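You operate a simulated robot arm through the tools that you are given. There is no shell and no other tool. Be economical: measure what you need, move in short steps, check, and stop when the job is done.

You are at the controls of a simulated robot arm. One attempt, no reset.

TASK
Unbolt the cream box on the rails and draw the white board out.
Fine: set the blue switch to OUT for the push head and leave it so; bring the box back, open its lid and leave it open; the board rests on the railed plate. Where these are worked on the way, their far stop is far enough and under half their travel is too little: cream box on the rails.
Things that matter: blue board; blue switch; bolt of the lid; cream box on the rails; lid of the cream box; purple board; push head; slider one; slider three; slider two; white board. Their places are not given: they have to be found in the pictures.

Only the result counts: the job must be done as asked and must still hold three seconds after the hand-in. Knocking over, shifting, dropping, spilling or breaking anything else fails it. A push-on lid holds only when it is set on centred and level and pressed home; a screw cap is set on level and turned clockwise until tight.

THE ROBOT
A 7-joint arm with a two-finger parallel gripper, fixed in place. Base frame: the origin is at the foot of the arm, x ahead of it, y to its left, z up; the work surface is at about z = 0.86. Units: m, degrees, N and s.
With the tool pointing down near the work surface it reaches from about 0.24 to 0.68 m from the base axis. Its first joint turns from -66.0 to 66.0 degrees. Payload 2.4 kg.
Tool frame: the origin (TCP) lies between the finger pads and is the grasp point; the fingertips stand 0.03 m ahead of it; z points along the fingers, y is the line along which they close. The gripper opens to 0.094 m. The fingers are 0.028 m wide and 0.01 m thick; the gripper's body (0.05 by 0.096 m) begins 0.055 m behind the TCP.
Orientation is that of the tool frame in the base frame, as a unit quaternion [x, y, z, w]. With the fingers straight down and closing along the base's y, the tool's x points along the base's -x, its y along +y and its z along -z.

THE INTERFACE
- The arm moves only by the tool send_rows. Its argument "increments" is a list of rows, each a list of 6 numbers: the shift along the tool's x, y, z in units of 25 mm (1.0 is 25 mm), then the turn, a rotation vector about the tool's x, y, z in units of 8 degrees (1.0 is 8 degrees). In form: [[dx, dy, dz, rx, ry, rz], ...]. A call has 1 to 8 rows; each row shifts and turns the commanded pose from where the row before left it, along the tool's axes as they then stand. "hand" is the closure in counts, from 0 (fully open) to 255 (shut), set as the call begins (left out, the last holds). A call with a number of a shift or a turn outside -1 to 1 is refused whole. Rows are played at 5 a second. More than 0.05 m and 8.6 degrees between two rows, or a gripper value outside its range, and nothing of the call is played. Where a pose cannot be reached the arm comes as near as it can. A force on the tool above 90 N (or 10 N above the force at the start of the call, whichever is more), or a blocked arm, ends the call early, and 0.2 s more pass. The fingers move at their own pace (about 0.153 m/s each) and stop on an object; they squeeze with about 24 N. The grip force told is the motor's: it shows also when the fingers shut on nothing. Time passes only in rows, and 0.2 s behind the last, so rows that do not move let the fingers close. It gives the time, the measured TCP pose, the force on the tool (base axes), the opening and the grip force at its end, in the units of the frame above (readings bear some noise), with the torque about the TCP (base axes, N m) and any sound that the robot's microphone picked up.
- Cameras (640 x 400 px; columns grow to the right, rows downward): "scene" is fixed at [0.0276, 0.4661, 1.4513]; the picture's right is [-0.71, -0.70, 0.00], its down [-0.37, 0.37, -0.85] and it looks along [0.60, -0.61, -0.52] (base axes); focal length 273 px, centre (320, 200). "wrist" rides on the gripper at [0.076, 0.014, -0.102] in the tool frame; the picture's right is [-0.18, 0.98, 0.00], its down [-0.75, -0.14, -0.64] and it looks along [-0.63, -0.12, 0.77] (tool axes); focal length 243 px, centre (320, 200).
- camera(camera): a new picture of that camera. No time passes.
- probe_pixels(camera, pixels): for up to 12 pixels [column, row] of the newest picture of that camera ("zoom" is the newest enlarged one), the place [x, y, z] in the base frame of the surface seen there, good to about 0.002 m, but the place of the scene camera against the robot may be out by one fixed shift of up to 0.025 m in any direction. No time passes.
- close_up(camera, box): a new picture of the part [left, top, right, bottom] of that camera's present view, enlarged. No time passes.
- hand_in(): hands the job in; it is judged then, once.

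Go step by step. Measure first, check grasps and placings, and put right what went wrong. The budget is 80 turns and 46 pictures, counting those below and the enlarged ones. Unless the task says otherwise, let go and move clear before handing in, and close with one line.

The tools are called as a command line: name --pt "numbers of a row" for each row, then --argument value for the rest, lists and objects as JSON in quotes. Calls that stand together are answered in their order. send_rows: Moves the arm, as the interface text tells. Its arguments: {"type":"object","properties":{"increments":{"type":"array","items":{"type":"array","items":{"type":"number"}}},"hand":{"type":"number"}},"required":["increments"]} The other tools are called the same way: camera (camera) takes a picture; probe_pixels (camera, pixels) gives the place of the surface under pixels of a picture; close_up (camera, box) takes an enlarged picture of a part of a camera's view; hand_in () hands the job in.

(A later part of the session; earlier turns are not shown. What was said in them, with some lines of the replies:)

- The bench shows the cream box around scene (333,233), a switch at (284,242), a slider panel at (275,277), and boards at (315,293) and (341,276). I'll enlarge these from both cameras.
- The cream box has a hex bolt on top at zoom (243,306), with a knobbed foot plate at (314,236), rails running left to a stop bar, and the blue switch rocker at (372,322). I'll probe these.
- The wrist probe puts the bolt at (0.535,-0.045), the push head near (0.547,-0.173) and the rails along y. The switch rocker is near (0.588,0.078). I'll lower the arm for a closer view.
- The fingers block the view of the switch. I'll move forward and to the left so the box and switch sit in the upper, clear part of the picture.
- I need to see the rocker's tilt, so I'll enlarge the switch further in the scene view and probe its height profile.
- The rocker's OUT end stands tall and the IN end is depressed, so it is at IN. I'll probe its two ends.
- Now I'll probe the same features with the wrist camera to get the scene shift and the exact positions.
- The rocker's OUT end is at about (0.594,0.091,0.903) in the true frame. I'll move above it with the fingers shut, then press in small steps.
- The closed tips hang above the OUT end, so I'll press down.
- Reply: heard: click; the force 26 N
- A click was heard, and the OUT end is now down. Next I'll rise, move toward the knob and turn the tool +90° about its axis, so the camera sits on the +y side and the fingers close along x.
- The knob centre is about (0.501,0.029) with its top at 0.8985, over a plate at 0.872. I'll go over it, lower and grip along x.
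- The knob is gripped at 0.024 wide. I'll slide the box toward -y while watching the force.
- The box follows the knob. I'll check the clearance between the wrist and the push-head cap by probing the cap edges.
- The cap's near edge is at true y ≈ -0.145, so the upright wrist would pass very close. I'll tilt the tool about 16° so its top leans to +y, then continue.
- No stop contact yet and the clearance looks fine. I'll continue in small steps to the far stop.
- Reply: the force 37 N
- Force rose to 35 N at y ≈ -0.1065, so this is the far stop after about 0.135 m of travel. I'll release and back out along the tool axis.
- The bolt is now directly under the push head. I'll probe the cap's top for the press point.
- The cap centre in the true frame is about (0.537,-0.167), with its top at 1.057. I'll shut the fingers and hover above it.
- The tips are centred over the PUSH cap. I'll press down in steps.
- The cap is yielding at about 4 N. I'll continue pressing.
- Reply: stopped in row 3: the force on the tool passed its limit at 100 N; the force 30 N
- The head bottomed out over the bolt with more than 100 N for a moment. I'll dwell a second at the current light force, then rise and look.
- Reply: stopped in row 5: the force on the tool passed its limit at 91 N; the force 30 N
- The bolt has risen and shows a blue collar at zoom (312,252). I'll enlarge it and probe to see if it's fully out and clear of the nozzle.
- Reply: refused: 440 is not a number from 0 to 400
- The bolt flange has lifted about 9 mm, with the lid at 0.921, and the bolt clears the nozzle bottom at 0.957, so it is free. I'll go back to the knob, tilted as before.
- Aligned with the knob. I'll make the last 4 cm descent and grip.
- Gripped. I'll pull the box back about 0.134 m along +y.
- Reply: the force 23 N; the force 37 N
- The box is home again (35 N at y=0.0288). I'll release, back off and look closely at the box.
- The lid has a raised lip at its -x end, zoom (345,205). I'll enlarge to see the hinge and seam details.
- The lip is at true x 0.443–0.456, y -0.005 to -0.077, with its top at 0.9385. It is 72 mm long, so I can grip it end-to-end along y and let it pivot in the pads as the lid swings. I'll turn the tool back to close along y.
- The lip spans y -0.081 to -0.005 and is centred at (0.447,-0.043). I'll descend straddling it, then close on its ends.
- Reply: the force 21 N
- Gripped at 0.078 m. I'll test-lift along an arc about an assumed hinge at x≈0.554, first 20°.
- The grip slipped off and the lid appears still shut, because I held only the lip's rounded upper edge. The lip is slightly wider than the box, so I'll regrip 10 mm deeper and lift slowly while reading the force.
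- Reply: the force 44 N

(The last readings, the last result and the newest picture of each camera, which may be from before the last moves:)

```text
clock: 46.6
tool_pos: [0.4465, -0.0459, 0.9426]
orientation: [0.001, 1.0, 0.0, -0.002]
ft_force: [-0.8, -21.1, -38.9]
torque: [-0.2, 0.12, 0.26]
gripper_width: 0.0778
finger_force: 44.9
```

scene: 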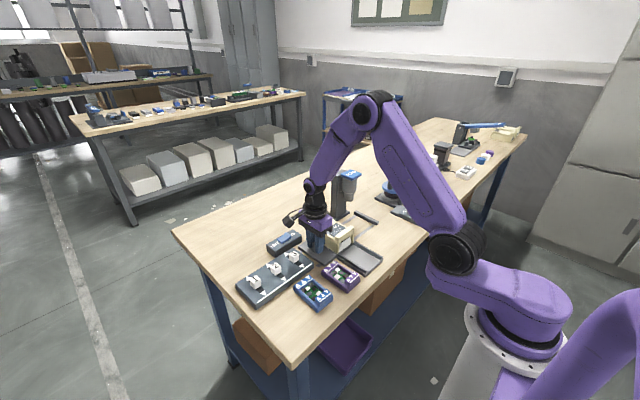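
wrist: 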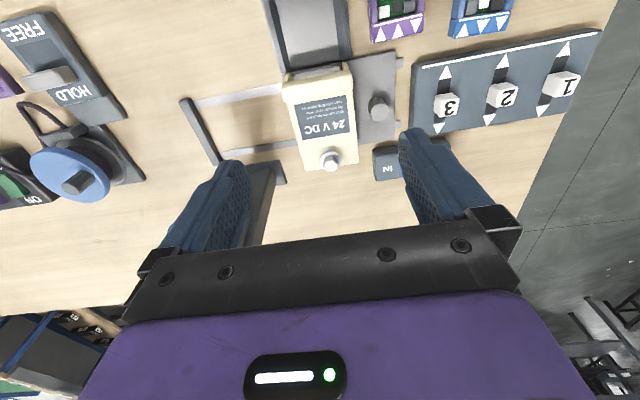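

Pulling down with 39 N after 4 mm. I'll lift a bit more to see whether it is yielding or locked.

send_rows --pt "-0.02 0 -0.1 0 0 0" --pt "0 0 0 0 0 0"

close_up --camera "scene" --box '[300, 190, 380, 250]'

```text
clock: 47.2
tool_pos: [0.4486, -0.0448, 0.9453]
orientation: [0.0, 1.0, 0.0, -0.001]
ft_force: [-2.0, -23.1, -38.7]
torque: [-0.27, 0.45, 0.12]
gripper_width: 0.0778
finger_force: 44.9
```

```text
6.67 times, centred on (340, 220) of scene
```

zoom: 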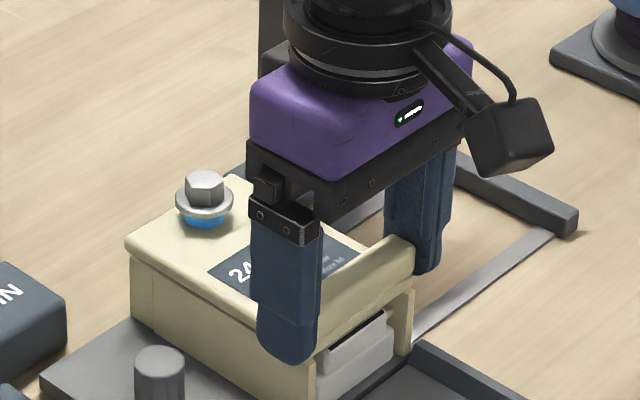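

The force stays at 39 N, which is pad slip, and the lid hasn't moved. Before assuming it's still bolted, I'll test whether it slides by moving gently in -x and then +x.

send_rows --pt "0 0 0.2 0 0 0" --pt "0.1 0 0 0 0 0" --pt "0.1 0 0 0 0 0" --pt "0 0 0 0 0 0"

send_rows --pt "-0.15 0 0 0 0 0" --pt "-0.15 0 0 0 0 0" --pt "-0.1 0 0 0 0 0" --pt "0 0 0 0 0 0"

```text
clock: 48.2
tool_pos: [0.4478, -0.0449, 0.9428]
orientation: [0.0, 1.0, -0.001, 0.007]
ft_force: [8.3, -19.4, 36.4]
torque: [-0.51, -0.78, 0.15]
gripper_width: 0.0779
finger_force: 45.1
```

```text
clock: 49.2
tool_pos: [0.452, -0.0457, 0.9413]
orientation: [0.0, 1.0, -0.001, 0.001]
ft_force: [-1.7, -20.0, 33.1]
torque: [-0.8, 0.76, 0.08]
gripper_width: 0.078
finger_force: 44.8
```

Inconclusive, since the friction is mostly used up in z. I'll release, rise slightly and inspect the bolt and lid seam from the wrist camera.

send_rows --pt "0 0 0 0 0 0" --pt "0 0 -0.5 0 0 0" --pt "0 0 -1 0 0 0" --pt "0.6 0 -1 0 0 0" --pt "0.8 0 -0.5 0 0 0" --hand 0

camera --camera "wrist"

```text
clock: 50.4
tool_pos: [0.4192, -0.045, 1.016]
orientation: [0.0, 1.0, 0.001, 0.001]
ft_force: [1.6, -0.2, -0.6]
torque: [0.0, 0.04, -0.01]
gripper_width: 0.0938
finger_force: 0.1
```

```text
14 pictures are left
```

wrist: 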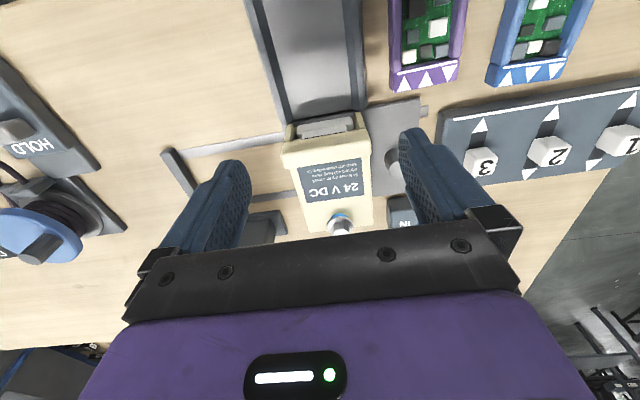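

close_up --camera "wrist" --box '[265, 95, 405, 245]'

probe_pixels --camera "wrist" --pixels '[[341, 219], [341, 228], [290, 160], [362, 145], [325, 143], [325, 150], [300, 215], [330, 126], [330, 118]]'

```text
2.67 times, centred on (335, 170) of wrist
```

zoom: 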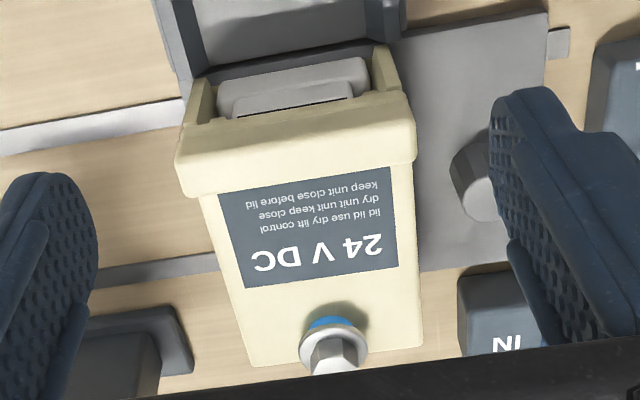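

```text
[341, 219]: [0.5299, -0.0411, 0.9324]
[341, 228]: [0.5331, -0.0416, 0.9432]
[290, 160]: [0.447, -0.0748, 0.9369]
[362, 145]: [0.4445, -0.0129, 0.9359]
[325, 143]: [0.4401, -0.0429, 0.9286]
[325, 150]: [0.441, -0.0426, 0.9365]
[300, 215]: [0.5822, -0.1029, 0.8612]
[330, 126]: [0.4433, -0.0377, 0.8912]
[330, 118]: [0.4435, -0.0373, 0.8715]
```

The second press tripped on still-growing upward force, so the bolt was probably still backing out when I stopped. I'll return the box under the head and press again, yielding upward this time. First step is back to the knob pose.

send_rows --pt "-0.65 0.92 -0.9 0 0 0" --pt "-0.65 0.92 -0.86 0 0 0" --pt "-0.65 0.92 0 0 0 0" --pt "-0.65 0.92 0 0 0 0.25" --pt "-0.65 0.92 0 0 0 1" --pt "0 0 0 0 0 1" --pt "0 0 0 0 0 1" --pt "0 0 0 0 0 1" --hand 100

send_rows --pt "0 0 0 0 0 1" --pt "0 0 0 0 0 1" --pt "0 0 0 0 0 1" --pt "0 0 0 0 0 1" --pt "0 0 0 0 0 1" --pt "0 0 0 0 0 1" --pt "0 0 0 0 0 1"

send_rows --pt "0 0 0 0 -0.7 0" --pt "0 0 0 0 -0.7 0" --pt "0 0 0 0 -0.6 0" --pt "0 0 1 0 0 0" --pt "0 0 1 0 0 0"

```text
clock: 52.2
tool_pos: [0.5, 0.07, 1.0613]
orientation: [0.294, 0.956, 0.001, 0.002]
ft_force: [-0.2, -0.6, 1.1]
torque: [0.0, 0.02, 0.04]
gripper_width: 0.0572
finger_force: 0.0
```

```text
clock: 53.8
tool_pos: [0.5003, 0.0708, 1.0604]
orientation: [0.709, 0.706, 0.002, 0.002]
ft_force: [-1.1, -0.9, -0.3]
torque: [-0.01, -0.01, -0.01]
gripper_width: 0.0572
finger_force: 0.0
```

```text
clock: 55.0
tool_pos: [0.499, 0.059, 1.0104]
orientation: [0.7, 0.7, -0.097, 0.099]
ft_force: [-0.2, 0.2, -0.9]
torque: [0.02, -0.03, 0.01]
gripper_width: 0.0573
finger_force: 0.1
```

send_rows --pt "0 0.06 1 0 0 0" --pt "0 0 1 0 0 0" --pt "0 0 1 0 0 0" --pt "0 0 1 0 0 0" --pt "0 0 0.22 0 0 0" --pt "0 0 0 0 0 0"

send_rows --pt "0 0 0 0 0 0" --pt "0 0 0 0 0 0" --pt "0 0 0 0 0 0" --hand 255

send_rows --pt "-0.4 0 0.115 0 0 0" --pt "-0.68 0 0.195 0 0 0" --pt "-0.68 0 0.195 0 0 0" --pt "-0.68 0 0.195 0 0 0" --pt "-0.68 0 0.195 0 0 0" --pt "-0.68 0 0.195 0 0 0" --pt "-0.68 0 0.195 0 0 0" --pt "-0.6 0 0.17 0 0 0"

send_rows --pt "-0.1 0 0.029 0 0 0" --pt "-0.1 0 0.029 0 0 0" --pt "-0.1 0 0.029 0 0 0" --pt "0 0 0 0 0 0"

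```text
clock: 56.4
tool_pos: [0.5029, 0.0277, 0.9123]
orientation: [0.701, 0.699, -0.098, 0.099]
ft_force: [-0.5, 0.6, -0.7]
torque: [-0.06, -0.04, 0.01]
gripper_width: 0.0574
finger_force: 0.1
```

```text
clock: 57.2
tool_pos: [0.4998, 0.0265, 0.9111]
orientation: [0.7, 0.7, -0.1, 0.099]
ft_force: [-18.0, 0.3, 2.4]
torque: [-0.3, 0.04, -0.03]
gripper_width: 0.0235
finger_force: 45.0
```

```text
clock: 59.0
tool_pos: [0.5004, -0.1028, 0.9113]
orientation: [0.7, 0.7, -0.1, 0.098]
ft_force: [-21.0, 7.4, 3.4]
torque: [-0.7, 0.02, -0.31]
gripper_width: 0.0236
finger_force: 45.4
```

```text
clock: 60.0
tool_pos: [0.4999, -0.1064, 0.9099]
orientation: [0.698, 0.702, -0.098, 0.098]
ft_force: [-19.1, 35.5, 3.2]
torque: [0.91, 0.08, -0.02]
gripper_width: 0.0235
finger_force: 44.6
```

At the far stop again (35 N). I'll release, retreat and hover over the PUSH cap.

send_rows --pt "0.2 0 0 0 0 0" --pt "0 0 0 0 0 0" --pt "0 0 0 0 0 0" --hand 130

send_rows --pt "0 0 -1 0 0 0" --pt "0.2 0 -1 0 0 0" --pt "0.4 0 -1 0 0 0" --pt "0.6 0 -1 0 0.5 0" --pt "0.5 0 -1 0 0.5 0" --pt "0.3 0 -1 0 0.5 0" --pt "0 0 -1 0 0.5 0" --pt "0 0 -1 0 0 0"

send_rows --pt "0 0 -1 0 0 0" --pt "-0.9 0.25 -0.4 0 0 0" --pt "-1 0.25 0 0 0 0" --pt "-1 0.25 0 0 0 0" --pt "-1 0.25 0 0 0 0" --pt "-1 0.25 0 0 0 0" --pt "-0.9 0.2 0 0 0 0" --hand 255

close_up --camera "scene" --box '[300, 130, 390, 220]'

```text
clock: 60.8
tool_pos: [0.5016, -0.1078, 0.9102]
orientation: [0.701, 0.7, -0.097, 0.099]
ft_force: [0.3, -0.3, -0.3]
torque: [-0.01, 0.01, 0.03]
gripper_width: 0.0459
finger_force: 0.0
```

```text
clock: 62.6
tool_pos: [0.4995, -0.0211, 1.0943]
orientation: [0.707, 0.707, 0.001, 0.001]
ft_force: [0.1, -0.2, 0.0]
torque: [-0.02, -0.02, -0.04]
gripper_width: 0.0462
finger_force: 0.0
```

```text
clock: 64.2
tool_pos: [0.5356, -0.1652, 1.1273]
orientation: [0.707, 0.707, 0.0, 0.001]
ft_force: [-0.3, 0.2, -1.0]
torque: [-0.02, 0.01, 0.0]
gripper_width: 0.0
finger_force: 23.7
```

```text
4.44 times, centred on (345, 175) of scene
```

zoom: 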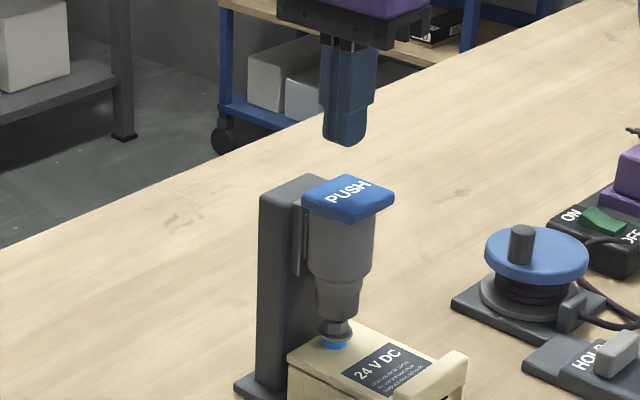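

Positioned over the cap. I'll press gently to bolt contact (expected near TCP 1.067) and read the force.

send_rows --pt "0 0 1 0 0 0" --pt "0 0 0.6 0 0 0" --pt "0 0 0.4 0 0 0" --pt "0 0 0.25 0 0 0" --pt "0 0 0.08 0 0 0" --pt "0 0 0.05 0 0 0" --pt "0 0 0 0 0 0" --pt "0 0 0 0 0 0"

```text
clock: 66.0
tool_pos: [0.537, -0.1661, 1.0681]
orientation: [0.707, 0.707, 0.001, 0.001]
ft_force: [-0.9, 1.5, 4.2]
torque: [0.06, 0.02, 0.0]
gripper_width: 0.0001
finger_force: 24.4
```

Only 4 N at 1.068, so I'll press further in fine steps.

send_rows --pt "0 0 0.05 0 0 0" --pt "0 0 0.05 0 0 0" --pt "0 0 0.05 0 0 0" --pt "0 0 0.05 0 0 0" --pt "0 0 0 0 0 0" --pt "0 0 0 0 0 0"

```text
clock: 67.4
tool_pos: [0.5373, -0.1658, 1.0712]
orientation: [0.707, 0.707, 0.004, 0.007]
ft_force: [-21.3, 11.0, 75.8]
torque: [1.07, 0.82, 0.03]
gripper_width: 0.0
finger_force: 24.1
```

The TCP is being pushed up to 1.071 at 76 N, so the bolt is indeed still coming out. I'll yield upward slowly while keeping the press on.

send_rows --pt "0 0 -0.1 0 0 0" --pt "0 0 0 0 0 0" --pt "0 0 0 0 0 0" --pt "0 0 0 0 0 0" --pt "0 0 0 0 0 0"

```text
clock: 68.6
tool_pos: [0.5367, -0.1655, 1.0713]
orientation: [0.707, 0.707, 0.002, 0.005]
ft_force: [-13.4, 10.9, 58.5]
torque: [0.91, 0.56, 0.14]
gripper_width: 0.0
finger_force: 23.8
```

Height held at 1.0713 while the force fell, so it may be at its end. I'll yield 2.5 mm more to see whether it still rises.

send_rows --pt "0 0 -0.1 0 0 0" --pt "0 0 0 0 0 0" --pt "0 0 0 0 0 0" --pt "0 0 0 0 0 0" --pt "0 0 0 0 0 0"

close_up --camera "scene" --box '[325, 175, 375, 220]'

```text
clock: 69.8
tool_pos: [0.5374, -0.166, 1.0721]
orientation: [0.707, 0.707, 0.002, 0.004]
ft_force: [-7.9, 7.5, 41.9]
torque: [0.64, 0.34, 0.25]
gripper_width: 0.0
finger_force: 23.8
```

```text
8.89 times, centred on (350, 198) of scene
```

zoom: 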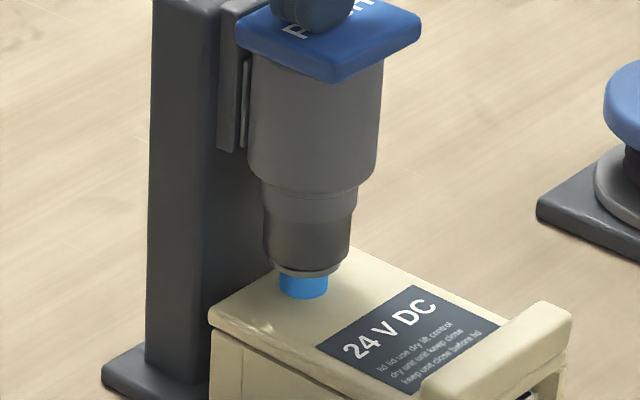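

The blue collar is clearly taller now and the height is steady at 1.072, so the bolt is fully out. I'll lift off and return to the knob to bring the box back.

send_rows --pt "0 0 -0.5 0 0 0" --pt "0 0 -1 0 0 0" --pt "0 0 -1 0 0 0" --pt "0 0 -0.5 0 0 0"

send_rows --pt "0.95 -0.36 0 0 0 0" --pt "0.95 -0.36 0 0 0 0" --pt "0.95 -0.36 0 0 0 0" --pt "0.95 -0.36 0 0 0 0" --pt "0 0 0 0 -0.7 0" --pt "0 0 0 0 -0.7 0" --pt "0 0 0 0 -0.6 0" --hand 100

```text
clock: 70.8
tool_pos: [0.5376, -0.1663, 1.1449]
orientation: [0.707, 0.707, 0.001, 0.0]
ft_force: [0.1, -0.4, 0.4]
torque: [0.01, -0.01, -0.03]
gripper_width: 0.0
finger_force: 24.3
```

```text
clock: 72.4
tool_pos: [0.5016, -0.0715, 1.144]
orientation: [0.7, 0.7, -0.098, 0.1]
ft_force: [-0.8, -0.6, 0.1]
torque: [0.01, 0.01, 0.0]
gripper_width: 0.0575
finger_force: 0.0
```

send_rows --pt "0.42 0 1 0 0 0" --pt "0.42 0 1 0 0 0" --pt "0.42 0 1 0 0 0" --pt "0 0 1 0 0 0" --pt "0 0 1 0 0 0" --pt "0 0 1 0 0 0" --pt "0 0 1 0 0 0" --pt "0 0 0.8 0 0 0"

send_rows --pt "0 0 1 0 0 0" --pt "0 0 0.58 0 0 0" --pt "0 0 0 0 0 0"

send_rows --pt "0 0 0 0 0 0" --pt "0 0 0 0 0 0" --pt "0 0 0 0 0 0" --hand 255

send_rows --pt "0.4 0 -0.115 0 0 0" --pt "0.68 0 -0.195 0 0 0" --pt "0.68 0 -0.195 0 0 0" --pt "0.68 0 -0.195 0 0 0" --pt "0.68 0 -0.195 0 0 0" --pt "0.68 0 -0.195 0 0 0" --pt "0.68 0 -0.195 0 0 0" --pt "0.6 0 -0.17 0 0 0"

send_rows --pt "0.13 0 -0.037 0 0 0" --pt "0.13 0 -0.037 0 0 0" --pt "0.1 0 -0.03 0 0 0" --pt "0 0 0 0 0 0"

```text
clock: 74.2
tool_pos: [0.5017, -0.093, 0.9456]
orientation: [0.7, 0.7, -0.097, 0.1]
ft_force: [0.2, 0.7, 1.1]
torque: [0.02, -0.03, 0.01]
gripper_width: 0.057
finger_force: 0.1
```

```text
clock: 75.0
tool_pos: [0.5027, -0.1045, 0.9083]
orientation: [0.701, 0.7, -0.098, 0.1]
ft_force: [0.4, 0.5, 0.7]
torque: [0.02, -0.03, 0.0]
gripper_width: 0.0573
finger_force: 0.0
```

```text
clock: 75.8
tool_pos: [0.4993, -0.1044, 0.9081]
orientation: [0.701, 0.699, -0.1, 0.098]
ft_force: [-22.4, 2.6, 3.8]
torque: [-0.06, -0.06, 0.09]
gripper_width: 0.0236
finger_force: 45.0
```

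```text
clock: 77.6
tool_pos: [0.4993, 0.0242, 0.9093]
orientation: [0.701, 0.7, -0.1, 0.097]
ft_force: [-22.8, -8.5, 10.1]
torque: [0.6, 0.08, 0.4]
gripper_width: 0.0234
finger_force: 45.2
```

```text
clock: 78.6
tool_pos: [0.5004, 0.03, 0.9096]
orientation: [0.704, 0.696, -0.102, 0.097]
ft_force: [-12.0, -34.3, -10.8]
torque: [-0.83, -0.21, -0.01]
gripper_width: 0.0238
finger_force: 45.2
```

The box is home again (34 N at the stop). I'll release, retreat upright and turn the tool back to close along y.

send_rows --pt "-0.2 0 0 0 0 0" --pt "0 0 0 0 0 0" --pt "0 0 0 0 0 0" --hand 100

send_rows --pt "0 0 -1 0 0 0" --pt "0 0 -1 0 0 0" --pt "0 0 -1 0 0.5 0" --pt "0 0 -1 0 0.5 0" --pt "0 0 -1 0 0.5 0" --pt "0 0 -1 0 0.5 0" --pt "0 0 -1 0 0 0" --pt "0.5 0 -1 0 0 0"

send_rows --pt "0 0 0 0 0 -1" --pt "0 0 0 0 0 -1" --pt "0 0 0 0 0 -1" --pt "0 0 0 0 0 -1" --pt "0 0 0 0 0 -1" --pt "0 0 0 0 0 -1" --hand 0

send_rows --pt "0 0 0 0 0 -1" --pt "0 0 0 0 0 -1" --pt "0 0 0 0 0 -1" --pt "0 0 0 0 0 -1" --pt "0 0 0 0 0 -1" --pt "0 0 0 0 0 -0.25"

```text
clock: 79.4
tool_pos: [0.5016, 0.0319, 0.9106]
orientation: [0.7, 0.7, -0.098, 0.099]
ft_force: [-0.6, 0.7, 0.2]
torque: [0.0, 0.0, 0.03]
gripper_width: 0.0573
finger_force: 0.0
```

```text
clock: 81.2
tool_pos: [0.5011, 0.0745, 1.1077]
orientation: [0.708, 0.707, 0.001, 0.001]
ft_force: [0.2, -0.9, 0.6]
torque: [-0.04, 0.01, 0.02]
gripper_width: 0.057
finger_force: 0.1
```

```text
clock: 82.6
tool_pos: [0.501, 0.074, 1.107]
orientation: [0.357, 0.934, 0.001, 0.002]
ft_force: [0.5, 0.0, 0.0]
torque: [-0.03, 0.02, -0.03]
gripper_width: 0.0941
finger_force: 0.1
```

```text
clock: 84.0
tool_pos: [0.5009, 0.0745, 1.1076]
orientation: [0.0, 1.0, 0.0, 0.002]
ft_force: [0.2, -0.2, -0.4]
torque: [-0.01, 0.0, -0.01]
gripper_width: 0.0942
finger_force: 0.0
```

Now over the lip, then down to straddle it at TCP z 0.943.

send_rows --pt "0.43 -0.95 0 0 0 0" --pt "0.43 -0.95 0 0 0 0" --pt "0.43 -0.95 0 0 0 0" --pt "0.43 -0.95 0 0 0 0" --pt "0.43 -0.9 0 0 0 0"

send_rows --pt "0 0 1 0 0 0" --pt "0 0 1 0 0 0" --pt "0 0 1 0 0 0" --pt "0 0 1 0 0 0" --pt "0 0 1 0 0 0" --pt "0 0 1 0 0 0" --pt "0 0 0.6 0 0 0" --pt "0 0 0 0 0 0"

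send_rows --pt "0 0 0 0 0 0" --pt "0 0 0 0 0 0" --pt "0 0 0 0 0 0" --hand 255

send_rows --pt "0 0 -0.1 0 0 0" --pt "-0.02 0 -0.15 0 0 0" --pt "-0.04 0 -0.15 0 0 0" --pt "0 0 0 0 0 0"

```text
clock: 85.2
tool_pos: [0.4475, -0.0423, 1.1072]
orientation: [0.0, 1.0, -0.001, 0.002]
ft_force: [-0.1, -0.7, 0.0]
torque: [0.02, 0.01, 0.02]
gripper_width: 0.0937
finger_force: 0.1
```

```text
clock: 87.0
tool_pos: [0.4456, -0.0413, 0.9434]
orientation: [0.0, 1.0, -0.001, 0.001]
ft_force: [0.3, -0.4, 0.1]
torque: [-0.02, 0.02, 0.02]
gripper_width: 0.094
finger_force: 0.2
```

```text
clock: 87.8
tool_pos: [0.4462, -0.0448, 0.9432]
orientation: [0.001, 1.0, -0.002, 0.002]
ft_force: [-0.7, -28.7, -13.7]
torque: [-0.91, -0.82, 0.44]
gripper_width: 0.0777
finger_force: 45.2
```

```text
clock: 88.8
tool_pos: [0.447, -0.045, 0.9525]
orientation: [0.002, 1.0, -0.001, -0.002]
ft_force: [-2.0, -30.2, -36.7]
torque: [-0.13, 0.57, 0.17]
gripper_width: 0.0782
finger_force: 45.0
```

close_up --camera "scene" --box '[300, 190, 380, 250]'

```text
6.67 times, centred on (340, 220) of scene
```

zoom: 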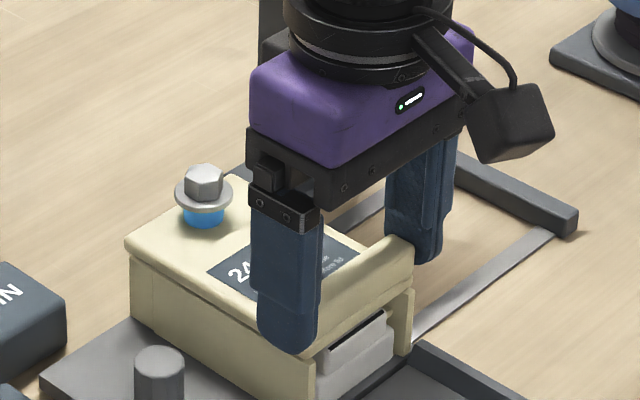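

Still slipping at 37 N with the lid shut. I'll relieve the grip, regrip and test properly for sliding along x.

send_rows --pt "0 0 0.4 0 0 0" --pt "0 0 0 0 0 0" --pt "0 0 0 0 0 0" --hand 0

send_rows --pt "0 -0.08 0 0 0 0" --pt "0 0 0 0 0 0" --pt "0 0 0 0 0 0" --hand 255

send_rows --pt "0.15 0 0 0 0 0" --pt "0.15 0 0 0 0 0" --pt "0.15 0 0 0 0 0" --pt "0 0 0 0 0 0"

send_rows --pt "-0.2 0 0 0 0 0" --pt "-0.2 0 0 0 0 0" --pt "-0.2 0 0 0 0 0" --pt "-0.2 0 0 0 0 0" --pt "0 0 0 0 0 0"

```text
clock: 89.6
tool_pos: [0.4486, -0.0425, 0.9427]
orientation: [0.0, 1.0, 0.0, 0.002]
ft_force: [0.4, -0.4, 0.4]
torque: [0.0, 0.01, -0.01]
gripper_width: 0.0939
finger_force: 0.1
```

```text
clock: 90.4
tool_pos: [0.4488, -0.045, 0.9413]
orientation: [0.0, 1.0, 0.0, 0.001]
ft_force: [0.0, -7.5, -12.1]
torque: [-0.61, -1.2, -0.21]
gripper_width: 0.078
finger_force: 44.9
```

```text
clock: 91.4
tool_pos: [0.4451, -0.0448, 0.9441]
orientation: [0.0, 1.0, -0.001, 0.014]
ft_force: [35.1, -5.1, -5.5]
torque: [0.69, -0.39, 0.0]
gripper_width: 0.0781
finger_force: 45.0
```

```text
clock: 92.6
tool_pos: [0.4575, -0.0453, 0.9434]
orientation: [0.0, 1.0, 0.0, 0.0]
ft_force: [-0.9, -2.2, 32.4]
torque: [0.14, 0.69, -0.01]
gripper_width: 0.078
finger_force: 45.2
```

Moving +x gave almost no x force but 32 N up. I'll look at the lid now.

close_up --camera "scene" --box '[300, 190, 380, 250]'

```text
6.67 times, centred on (340, 220) of scene
```

zoom: 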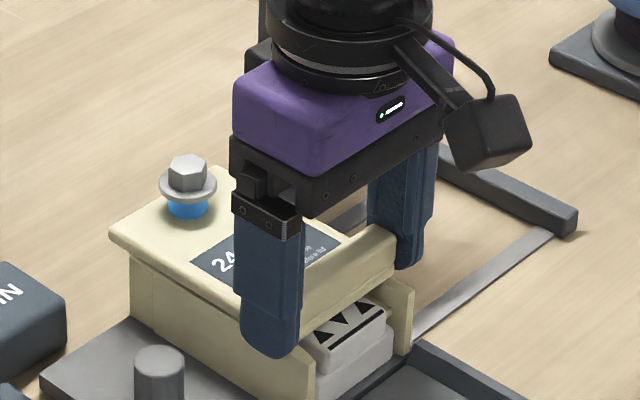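

The lid slides toward +x; it has already moved about 12 mm and shows the board's black-triangle marks. I'll keep sliding it open.

send_rows --pt "-0.4 0 -0.02 0 0 0" --pt "-0.4 0 0 0 0 0" --pt "-0.4 0 0 0 0 0" --pt "-0.4 0 0 0 0 0" --pt "-0.4 0 0 0 0 0" --pt "-0.4 0 0 0 0 0" --pt "-0.4 0 0 0 0 0" --pt "0 0 0 0 0 0"

```text
clock: 94.4
tool_pos: [0.5262, -0.0455, 0.9427]
orientation: [0.0, 1.0, 0.0, 0.001]
ft_force: [0.0, -8.8, 5.4]
torque: [0.6, -0.58, 0.82]
gripper_width: 0.0778
finger_force: 45.1
```

Smooth so far at x = 0.526. I'll continue in small steps to the stop.

send_rows --pt "-0.3 0 0 0 0 0" --pt "-0.3 0 0 0 0 0" --pt "-0.3 0 0 0 0 0" --pt "-0.3 0 0 0 0 0" --pt "0 0 0 0 0 0"

close_up --camera "scene" --box '[280, 175, 390, 265]'

```text
clock: 95.6
tool_pos: [0.5474, -0.045, 0.9404]
orientation: [0.0, 1.0, 0.001, -0.013]
ft_force: [-45.3, -7.7, 10.7]
torque: [-1.38, 0.89, -0.05]
gripper_width: 0.0782
finger_force: 45.7
```

```text
4.44 times, centred on (335, 220) of scene
```

zoom: 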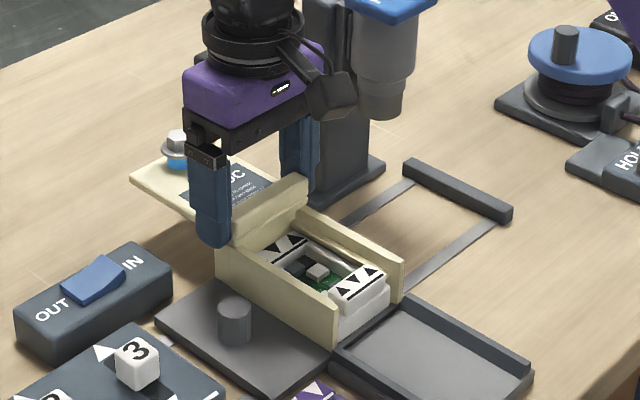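

Lid at its stop (45 N at x≈0.547), and the board with its triangle-marked ends is exposed. I'll release, rise and look down at the board.

send_rows --pt "0.15 0 0 0 0 0" --pt "0 0 0 0 0 0" --pt "0 0 -1 0 0 0" --pt "0 0 -1 0 0 0" --pt "0.5 0.1 -1 0 0 0" --pt "1 0.1 -0.5 0 0 0" --pt "1 0.1 0 0 0 0" --pt "0.8 0 0 0 0 0" --hand 0

camera --camera "wrist"

```text
clock: 97.4
tool_pos: [0.47, -0.0362, 1.0325]
orientation: [0.0, 1.0, -0.001, 0.001]
ft_force: [-0.3, -0.3, 0.1]
torque: [0.04, -0.03, -0.02]
gripper_width: 0.094
finger_force: 0.1
```

```text
7 pictures are left
```

wrist: 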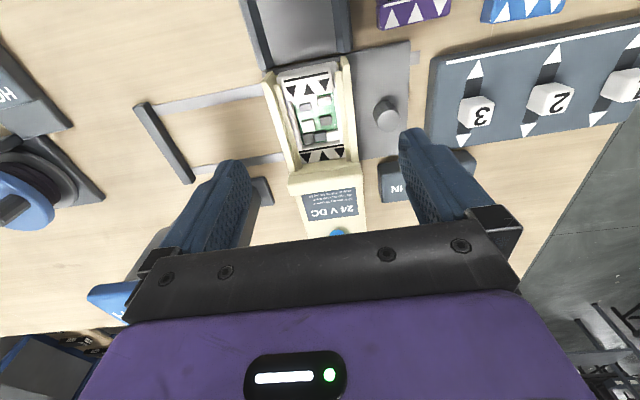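

close_up --camera "wrist" --box '[240, 0, 400, 190]'

probe_pixels --camera "wrist" --pixels '[[305, 66], [308, 73], [310, 86], [311, 97], [315, 110], [320, 135], [323, 152], [323, 160], [279, 72], [337, 62], [264, 90], [349, 75]]'

```text
2.11 times, centred on (320, 95) of wrist
```

zoom: 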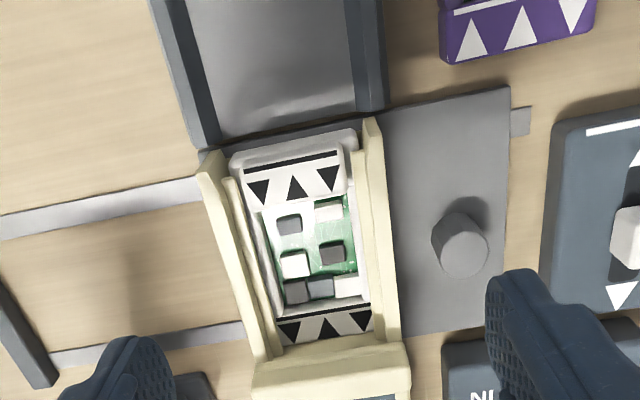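

```text
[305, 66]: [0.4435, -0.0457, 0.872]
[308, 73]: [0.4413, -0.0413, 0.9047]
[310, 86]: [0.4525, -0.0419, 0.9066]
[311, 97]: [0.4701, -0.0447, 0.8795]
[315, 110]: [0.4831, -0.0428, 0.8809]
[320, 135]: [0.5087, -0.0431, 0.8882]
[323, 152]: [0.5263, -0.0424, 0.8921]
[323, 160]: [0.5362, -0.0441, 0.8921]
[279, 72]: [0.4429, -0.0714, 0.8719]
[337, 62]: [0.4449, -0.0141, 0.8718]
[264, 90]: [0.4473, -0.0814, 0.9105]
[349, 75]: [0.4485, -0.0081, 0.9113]
```

The front end is a raised block (x 0.441 to about 0.465, top 0.906) usable as a handle, with walls topping at 0.911. I'll check the railed plate's extents before moving.

probe_pixels --camera "scene" --pixels '[[360, 255], [372, 262], [375, 255], [366, 266], [360, 270], [380, 256], [364, 273], [350, 255], [356, 246], [368, 270]]'

probe_pixels --camera "wrist" --pixels '[[312, 91], [313, 94], [298, 60], [295, 30], [290, 5], [265, 30], [343, 25], [285, 90], [332, 78], [302, 91], [306, 112]]'

```text
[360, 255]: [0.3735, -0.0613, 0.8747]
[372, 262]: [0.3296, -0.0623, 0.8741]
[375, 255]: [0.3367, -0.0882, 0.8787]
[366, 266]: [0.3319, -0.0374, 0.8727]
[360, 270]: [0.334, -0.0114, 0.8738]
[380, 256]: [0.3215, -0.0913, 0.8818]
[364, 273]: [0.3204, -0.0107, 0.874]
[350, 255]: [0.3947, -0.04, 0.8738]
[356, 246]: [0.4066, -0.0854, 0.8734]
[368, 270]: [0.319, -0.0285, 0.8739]
```

```text
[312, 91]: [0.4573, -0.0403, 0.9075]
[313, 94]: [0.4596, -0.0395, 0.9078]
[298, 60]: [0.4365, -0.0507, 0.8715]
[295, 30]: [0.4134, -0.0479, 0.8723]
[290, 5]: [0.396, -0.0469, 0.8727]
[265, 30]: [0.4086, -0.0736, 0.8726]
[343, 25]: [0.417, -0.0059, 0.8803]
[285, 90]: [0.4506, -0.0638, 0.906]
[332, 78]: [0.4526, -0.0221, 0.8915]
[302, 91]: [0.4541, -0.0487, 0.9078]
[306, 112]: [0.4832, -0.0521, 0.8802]
```

The plate runs x ≈ 0.335–0.436, and the block is x 0.441–0.461, y centre -0.043, so I need to draw the board about 0.10 m. I'll turn the tool +90° and move above the block.

send_rows --pt "0 0 0 0 0 1" --pt "0 0 0 0 0 1" --pt "0 0 0 0 0 1" --pt "0 0 0 0 0 1" --pt "0 0 0 0 0 1" --pt "0 0 0 0 0 1" --hand 120

send_rows --pt "0 0 0 0 0 1" --pt "0 0 0 0 0 1" --pt "0 0 0 0 0 1" --pt "0 0 0 0 0 1" --pt "0 0 0 0 0 1" --pt "0 0 0 0 0 0.25" --pt "-0.28 -0.76 0 0 0 0" --pt "0 0 1 0 0 0"

send_rows --pt "0 0 1 0 0 0" --pt "0 0 1 0 0 0" --pt "0 0 0.6 0 0 0" --pt "0 0 0 0 0 0"

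close_up --camera "scene" --box '[300, 195, 380, 265]'

```text
clock: 98.8
tool_pos: [0.4706, -0.0373, 1.0296]
orientation: [0.407, 0.913, 0.001, 0.002]
ft_force: [0.5, -0.1, 1.1]
torque: [0.04, -0.01, -0.02]
gripper_width: 0.0496
finger_force: 0.0
```

```text
clock: 100.6
tool_pos: [0.4521, -0.046, 1.0062]
orientation: [0.707, 0.708, 0.001, 0.001]
ft_force: [0.0, 0.4, -1.0]
torque: [-0.01, -0.01, -0.02]
gripper_width: 0.0494
finger_force: 0.1
```

```text
clock: 101.6
tool_pos: [0.4538, -0.0453, 0.9411]
orientation: [0.707, 0.707, 0.001, 0.001]
ft_force: [0.0, 0.1, 0.2]
torque: [-0.01, 0.01, -0.02]
gripper_width: 0.0498
finger_force: 0.1
```

```text
5.71 times, centred on (340, 230) of scene
```

zoom: 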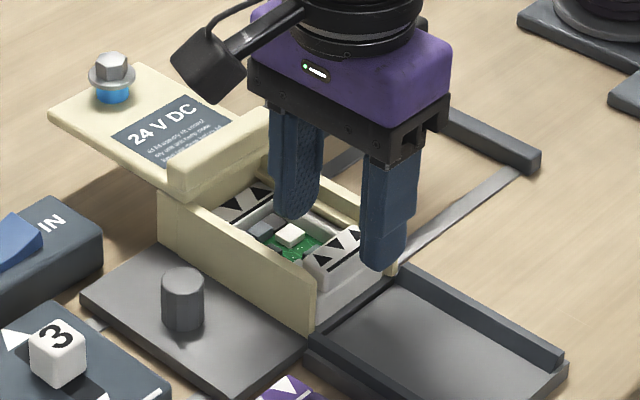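

The fingers straddle the raised block as intended. I'll lower 19 mm and grip.

send_rows --pt "0.08 -0.1 0.4 0 0 0" --pt "0 0 0.36 0 0 0" --pt "0 0 0 0 0 0"

send_rows --pt "0 0 0 0 0 0" --pt "0 0 0 0 0 0" --pt "0 0 0 0 0 0" --hand 255

send_rows --pt "0 -0.2 0 0 0 0" --pt "0 -0.2 0 0 0 0" --pt "0 -0.2 0 0 0 0" --pt "0 0 0 0 0 0"

```text
clock: 102.4
tool_pos: [0.4509, -0.0426, 0.9227]
orientation: [0.707, 0.707, 0.001, 0.001]
ft_force: [1.7, -0.5, 0.0]
torque: [0.05, -0.03, -0.03]
gripper_width: 0.0497
finger_force: 0.1
```

```text
clock: 103.2
tool_pos: [0.4511, -0.0435, 0.9218]
orientation: [0.707, 0.707, 0.001, 0.001]
ft_force: [0.0, -0.9, -0.5]
torque: [-0.01, 0.0, 0.01]
gripper_width: 0.0186
finger_force: 23.8
```

```text
clock: 104.2
tool_pos: [0.4353, -0.043, 0.9223]
orientation: [0.707, 0.707, 0.001, 0.001]
ft_force: [-0.1, 0.1, 0.2]
torque: [0.07, 0.03, 0.02]
gripper_width: 0.0186
finger_force: 24.0
```

Gripped at 18.6 mm and the board draws freely. I'll continue to TCP x ≈ 0.35.

send_rows --pt "0 -0.5 0 0 0 0" --pt "0 -0.5 0 0 0 0" --pt "0 -0.5 0 0 0 0" --pt "0 -0.5 0 0 0 0" --pt "0 -0.5 0 0 0 0" --pt "0 -0.5 0 0 0 0" --pt "0 -0.4 0 0 0 0" --pt "0 0 0 0 0 0"

close_up --camera "scene" --box '[300, 195, 400, 285]'

```text
clock: 106.0
tool_pos: [0.3501, -0.0425, 0.9213]
orientation: [0.707, 0.707, 0.0, 0.001]
ft_force: [2.2, 0.7, 7.6]
torque: [-0.1, -0.06, 0.05]
gripper_width: 0.0185
finger_force: 24.0
```

```text
4.44 times, centred on (350, 240) of scene
```

zoom: 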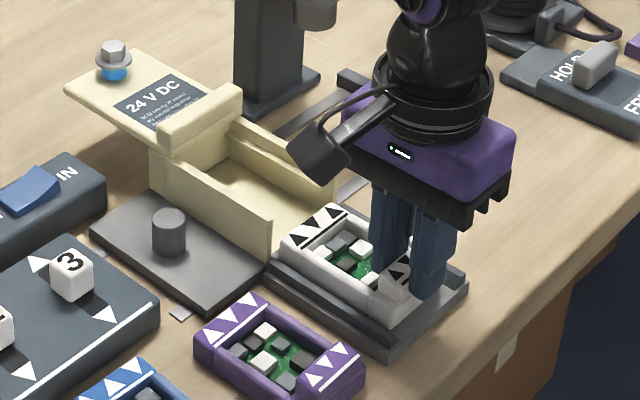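

The board is on the plate. I'll probe its rear edge, the box front and the plate end.

probe_pixels --camera "zoom" --pixels '[[318, 207], [290, 232], [268, 245], [275, 225], [395, 312], [405, 305], [415, 325], [462, 290], [300, 265], [335, 215]]'

```text
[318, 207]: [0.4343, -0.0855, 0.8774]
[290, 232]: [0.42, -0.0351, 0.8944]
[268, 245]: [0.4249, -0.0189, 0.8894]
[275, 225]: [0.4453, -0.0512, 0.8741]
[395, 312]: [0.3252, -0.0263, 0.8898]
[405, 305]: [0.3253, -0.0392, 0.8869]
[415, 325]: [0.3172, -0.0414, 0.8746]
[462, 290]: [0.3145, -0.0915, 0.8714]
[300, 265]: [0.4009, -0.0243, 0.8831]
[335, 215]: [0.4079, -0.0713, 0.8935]
```

The board spans x 0.325–0.421 (scene frame) on a plate 0.317–~0.418. I'll draw 3 mm more, then release and rise.

send_rows --pt "0 -0.12 0 0 0 0" --pt "0 0 0 0 0 0"

send_rows --pt "0 0 0 0 0 0" --pt "0 0 0 0 0 0" --pt "0 0 0 0 0 0" --hand 160

send_rows --pt "0 0 -0.5 0 0 0" --pt "0 0 -1 0 0 0" --pt "0 0 -1 0 0 0" --pt "0 0 -1 0 0 0" --pt "0 0 -1 0 0 0" --pt "0 0 -1 0 0 0" --pt "0 0 -1 0 0 0"

camera --camera "scene"

```text
clock: 106.6
tool_pos: [0.3474, -0.044, 0.9218]
orientation: [0.707, 0.707, 0.0, 0.0]
ft_force: [0.8, 0.7, -0.1]
torque: [-0.02, 0.05, -0.02]
gripper_width: 0.0185
finger_force: 24.2
```

```text
clock: 107.4
tool_pos: [0.3468, -0.0426, 0.9225]
orientation: [0.707, 0.707, 0.002, 0.002]
ft_force: [-0.4, 0.9, -0.2]
torque: [0.01, 0.0, 0.04]
gripper_width: 0.0354
finger_force: 0.0
```

```text
clock: 109.0
tool_pos: [0.3461, -0.0437, 1.0835]
orientation: [0.707, 0.707, 0.0, 0.0]
ft_force: [1.1, 0.3, -0.6]
torque: [0.0, 0.0, 0.03]
gripper_width: 0.0353
finger_force: 0.1
```

```text
3 pictures are left
```

scene: 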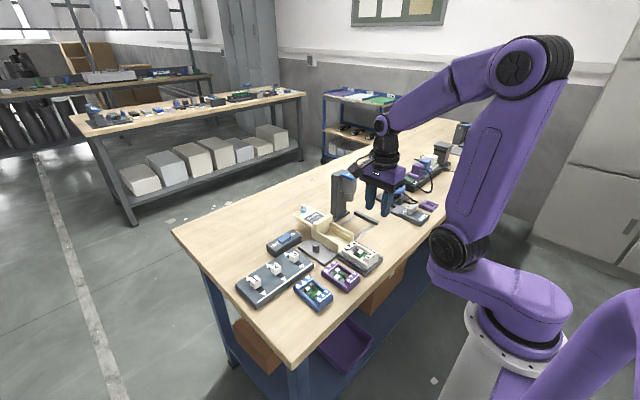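

close_up --camera "scene" --box '[260, 195, 400, 290]'

```text
4.21 times, centred on (330, 242) of scene
```

zoom: 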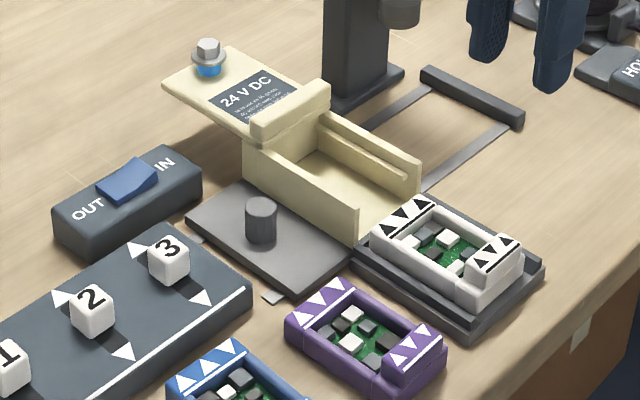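

The last picture shows the white board on the railed plate at (445,255), clear of the box. The lid is open, the box is home, the switch is at OUT and the gripper is clear, so I'm handing in.

hand_in

```text
The job is handed in.
```

I unbolted the cream box with the push head (switch left at OUT), brought it back home, slid its lid open and drew the white board out onto the railed plate; the job is handed in.
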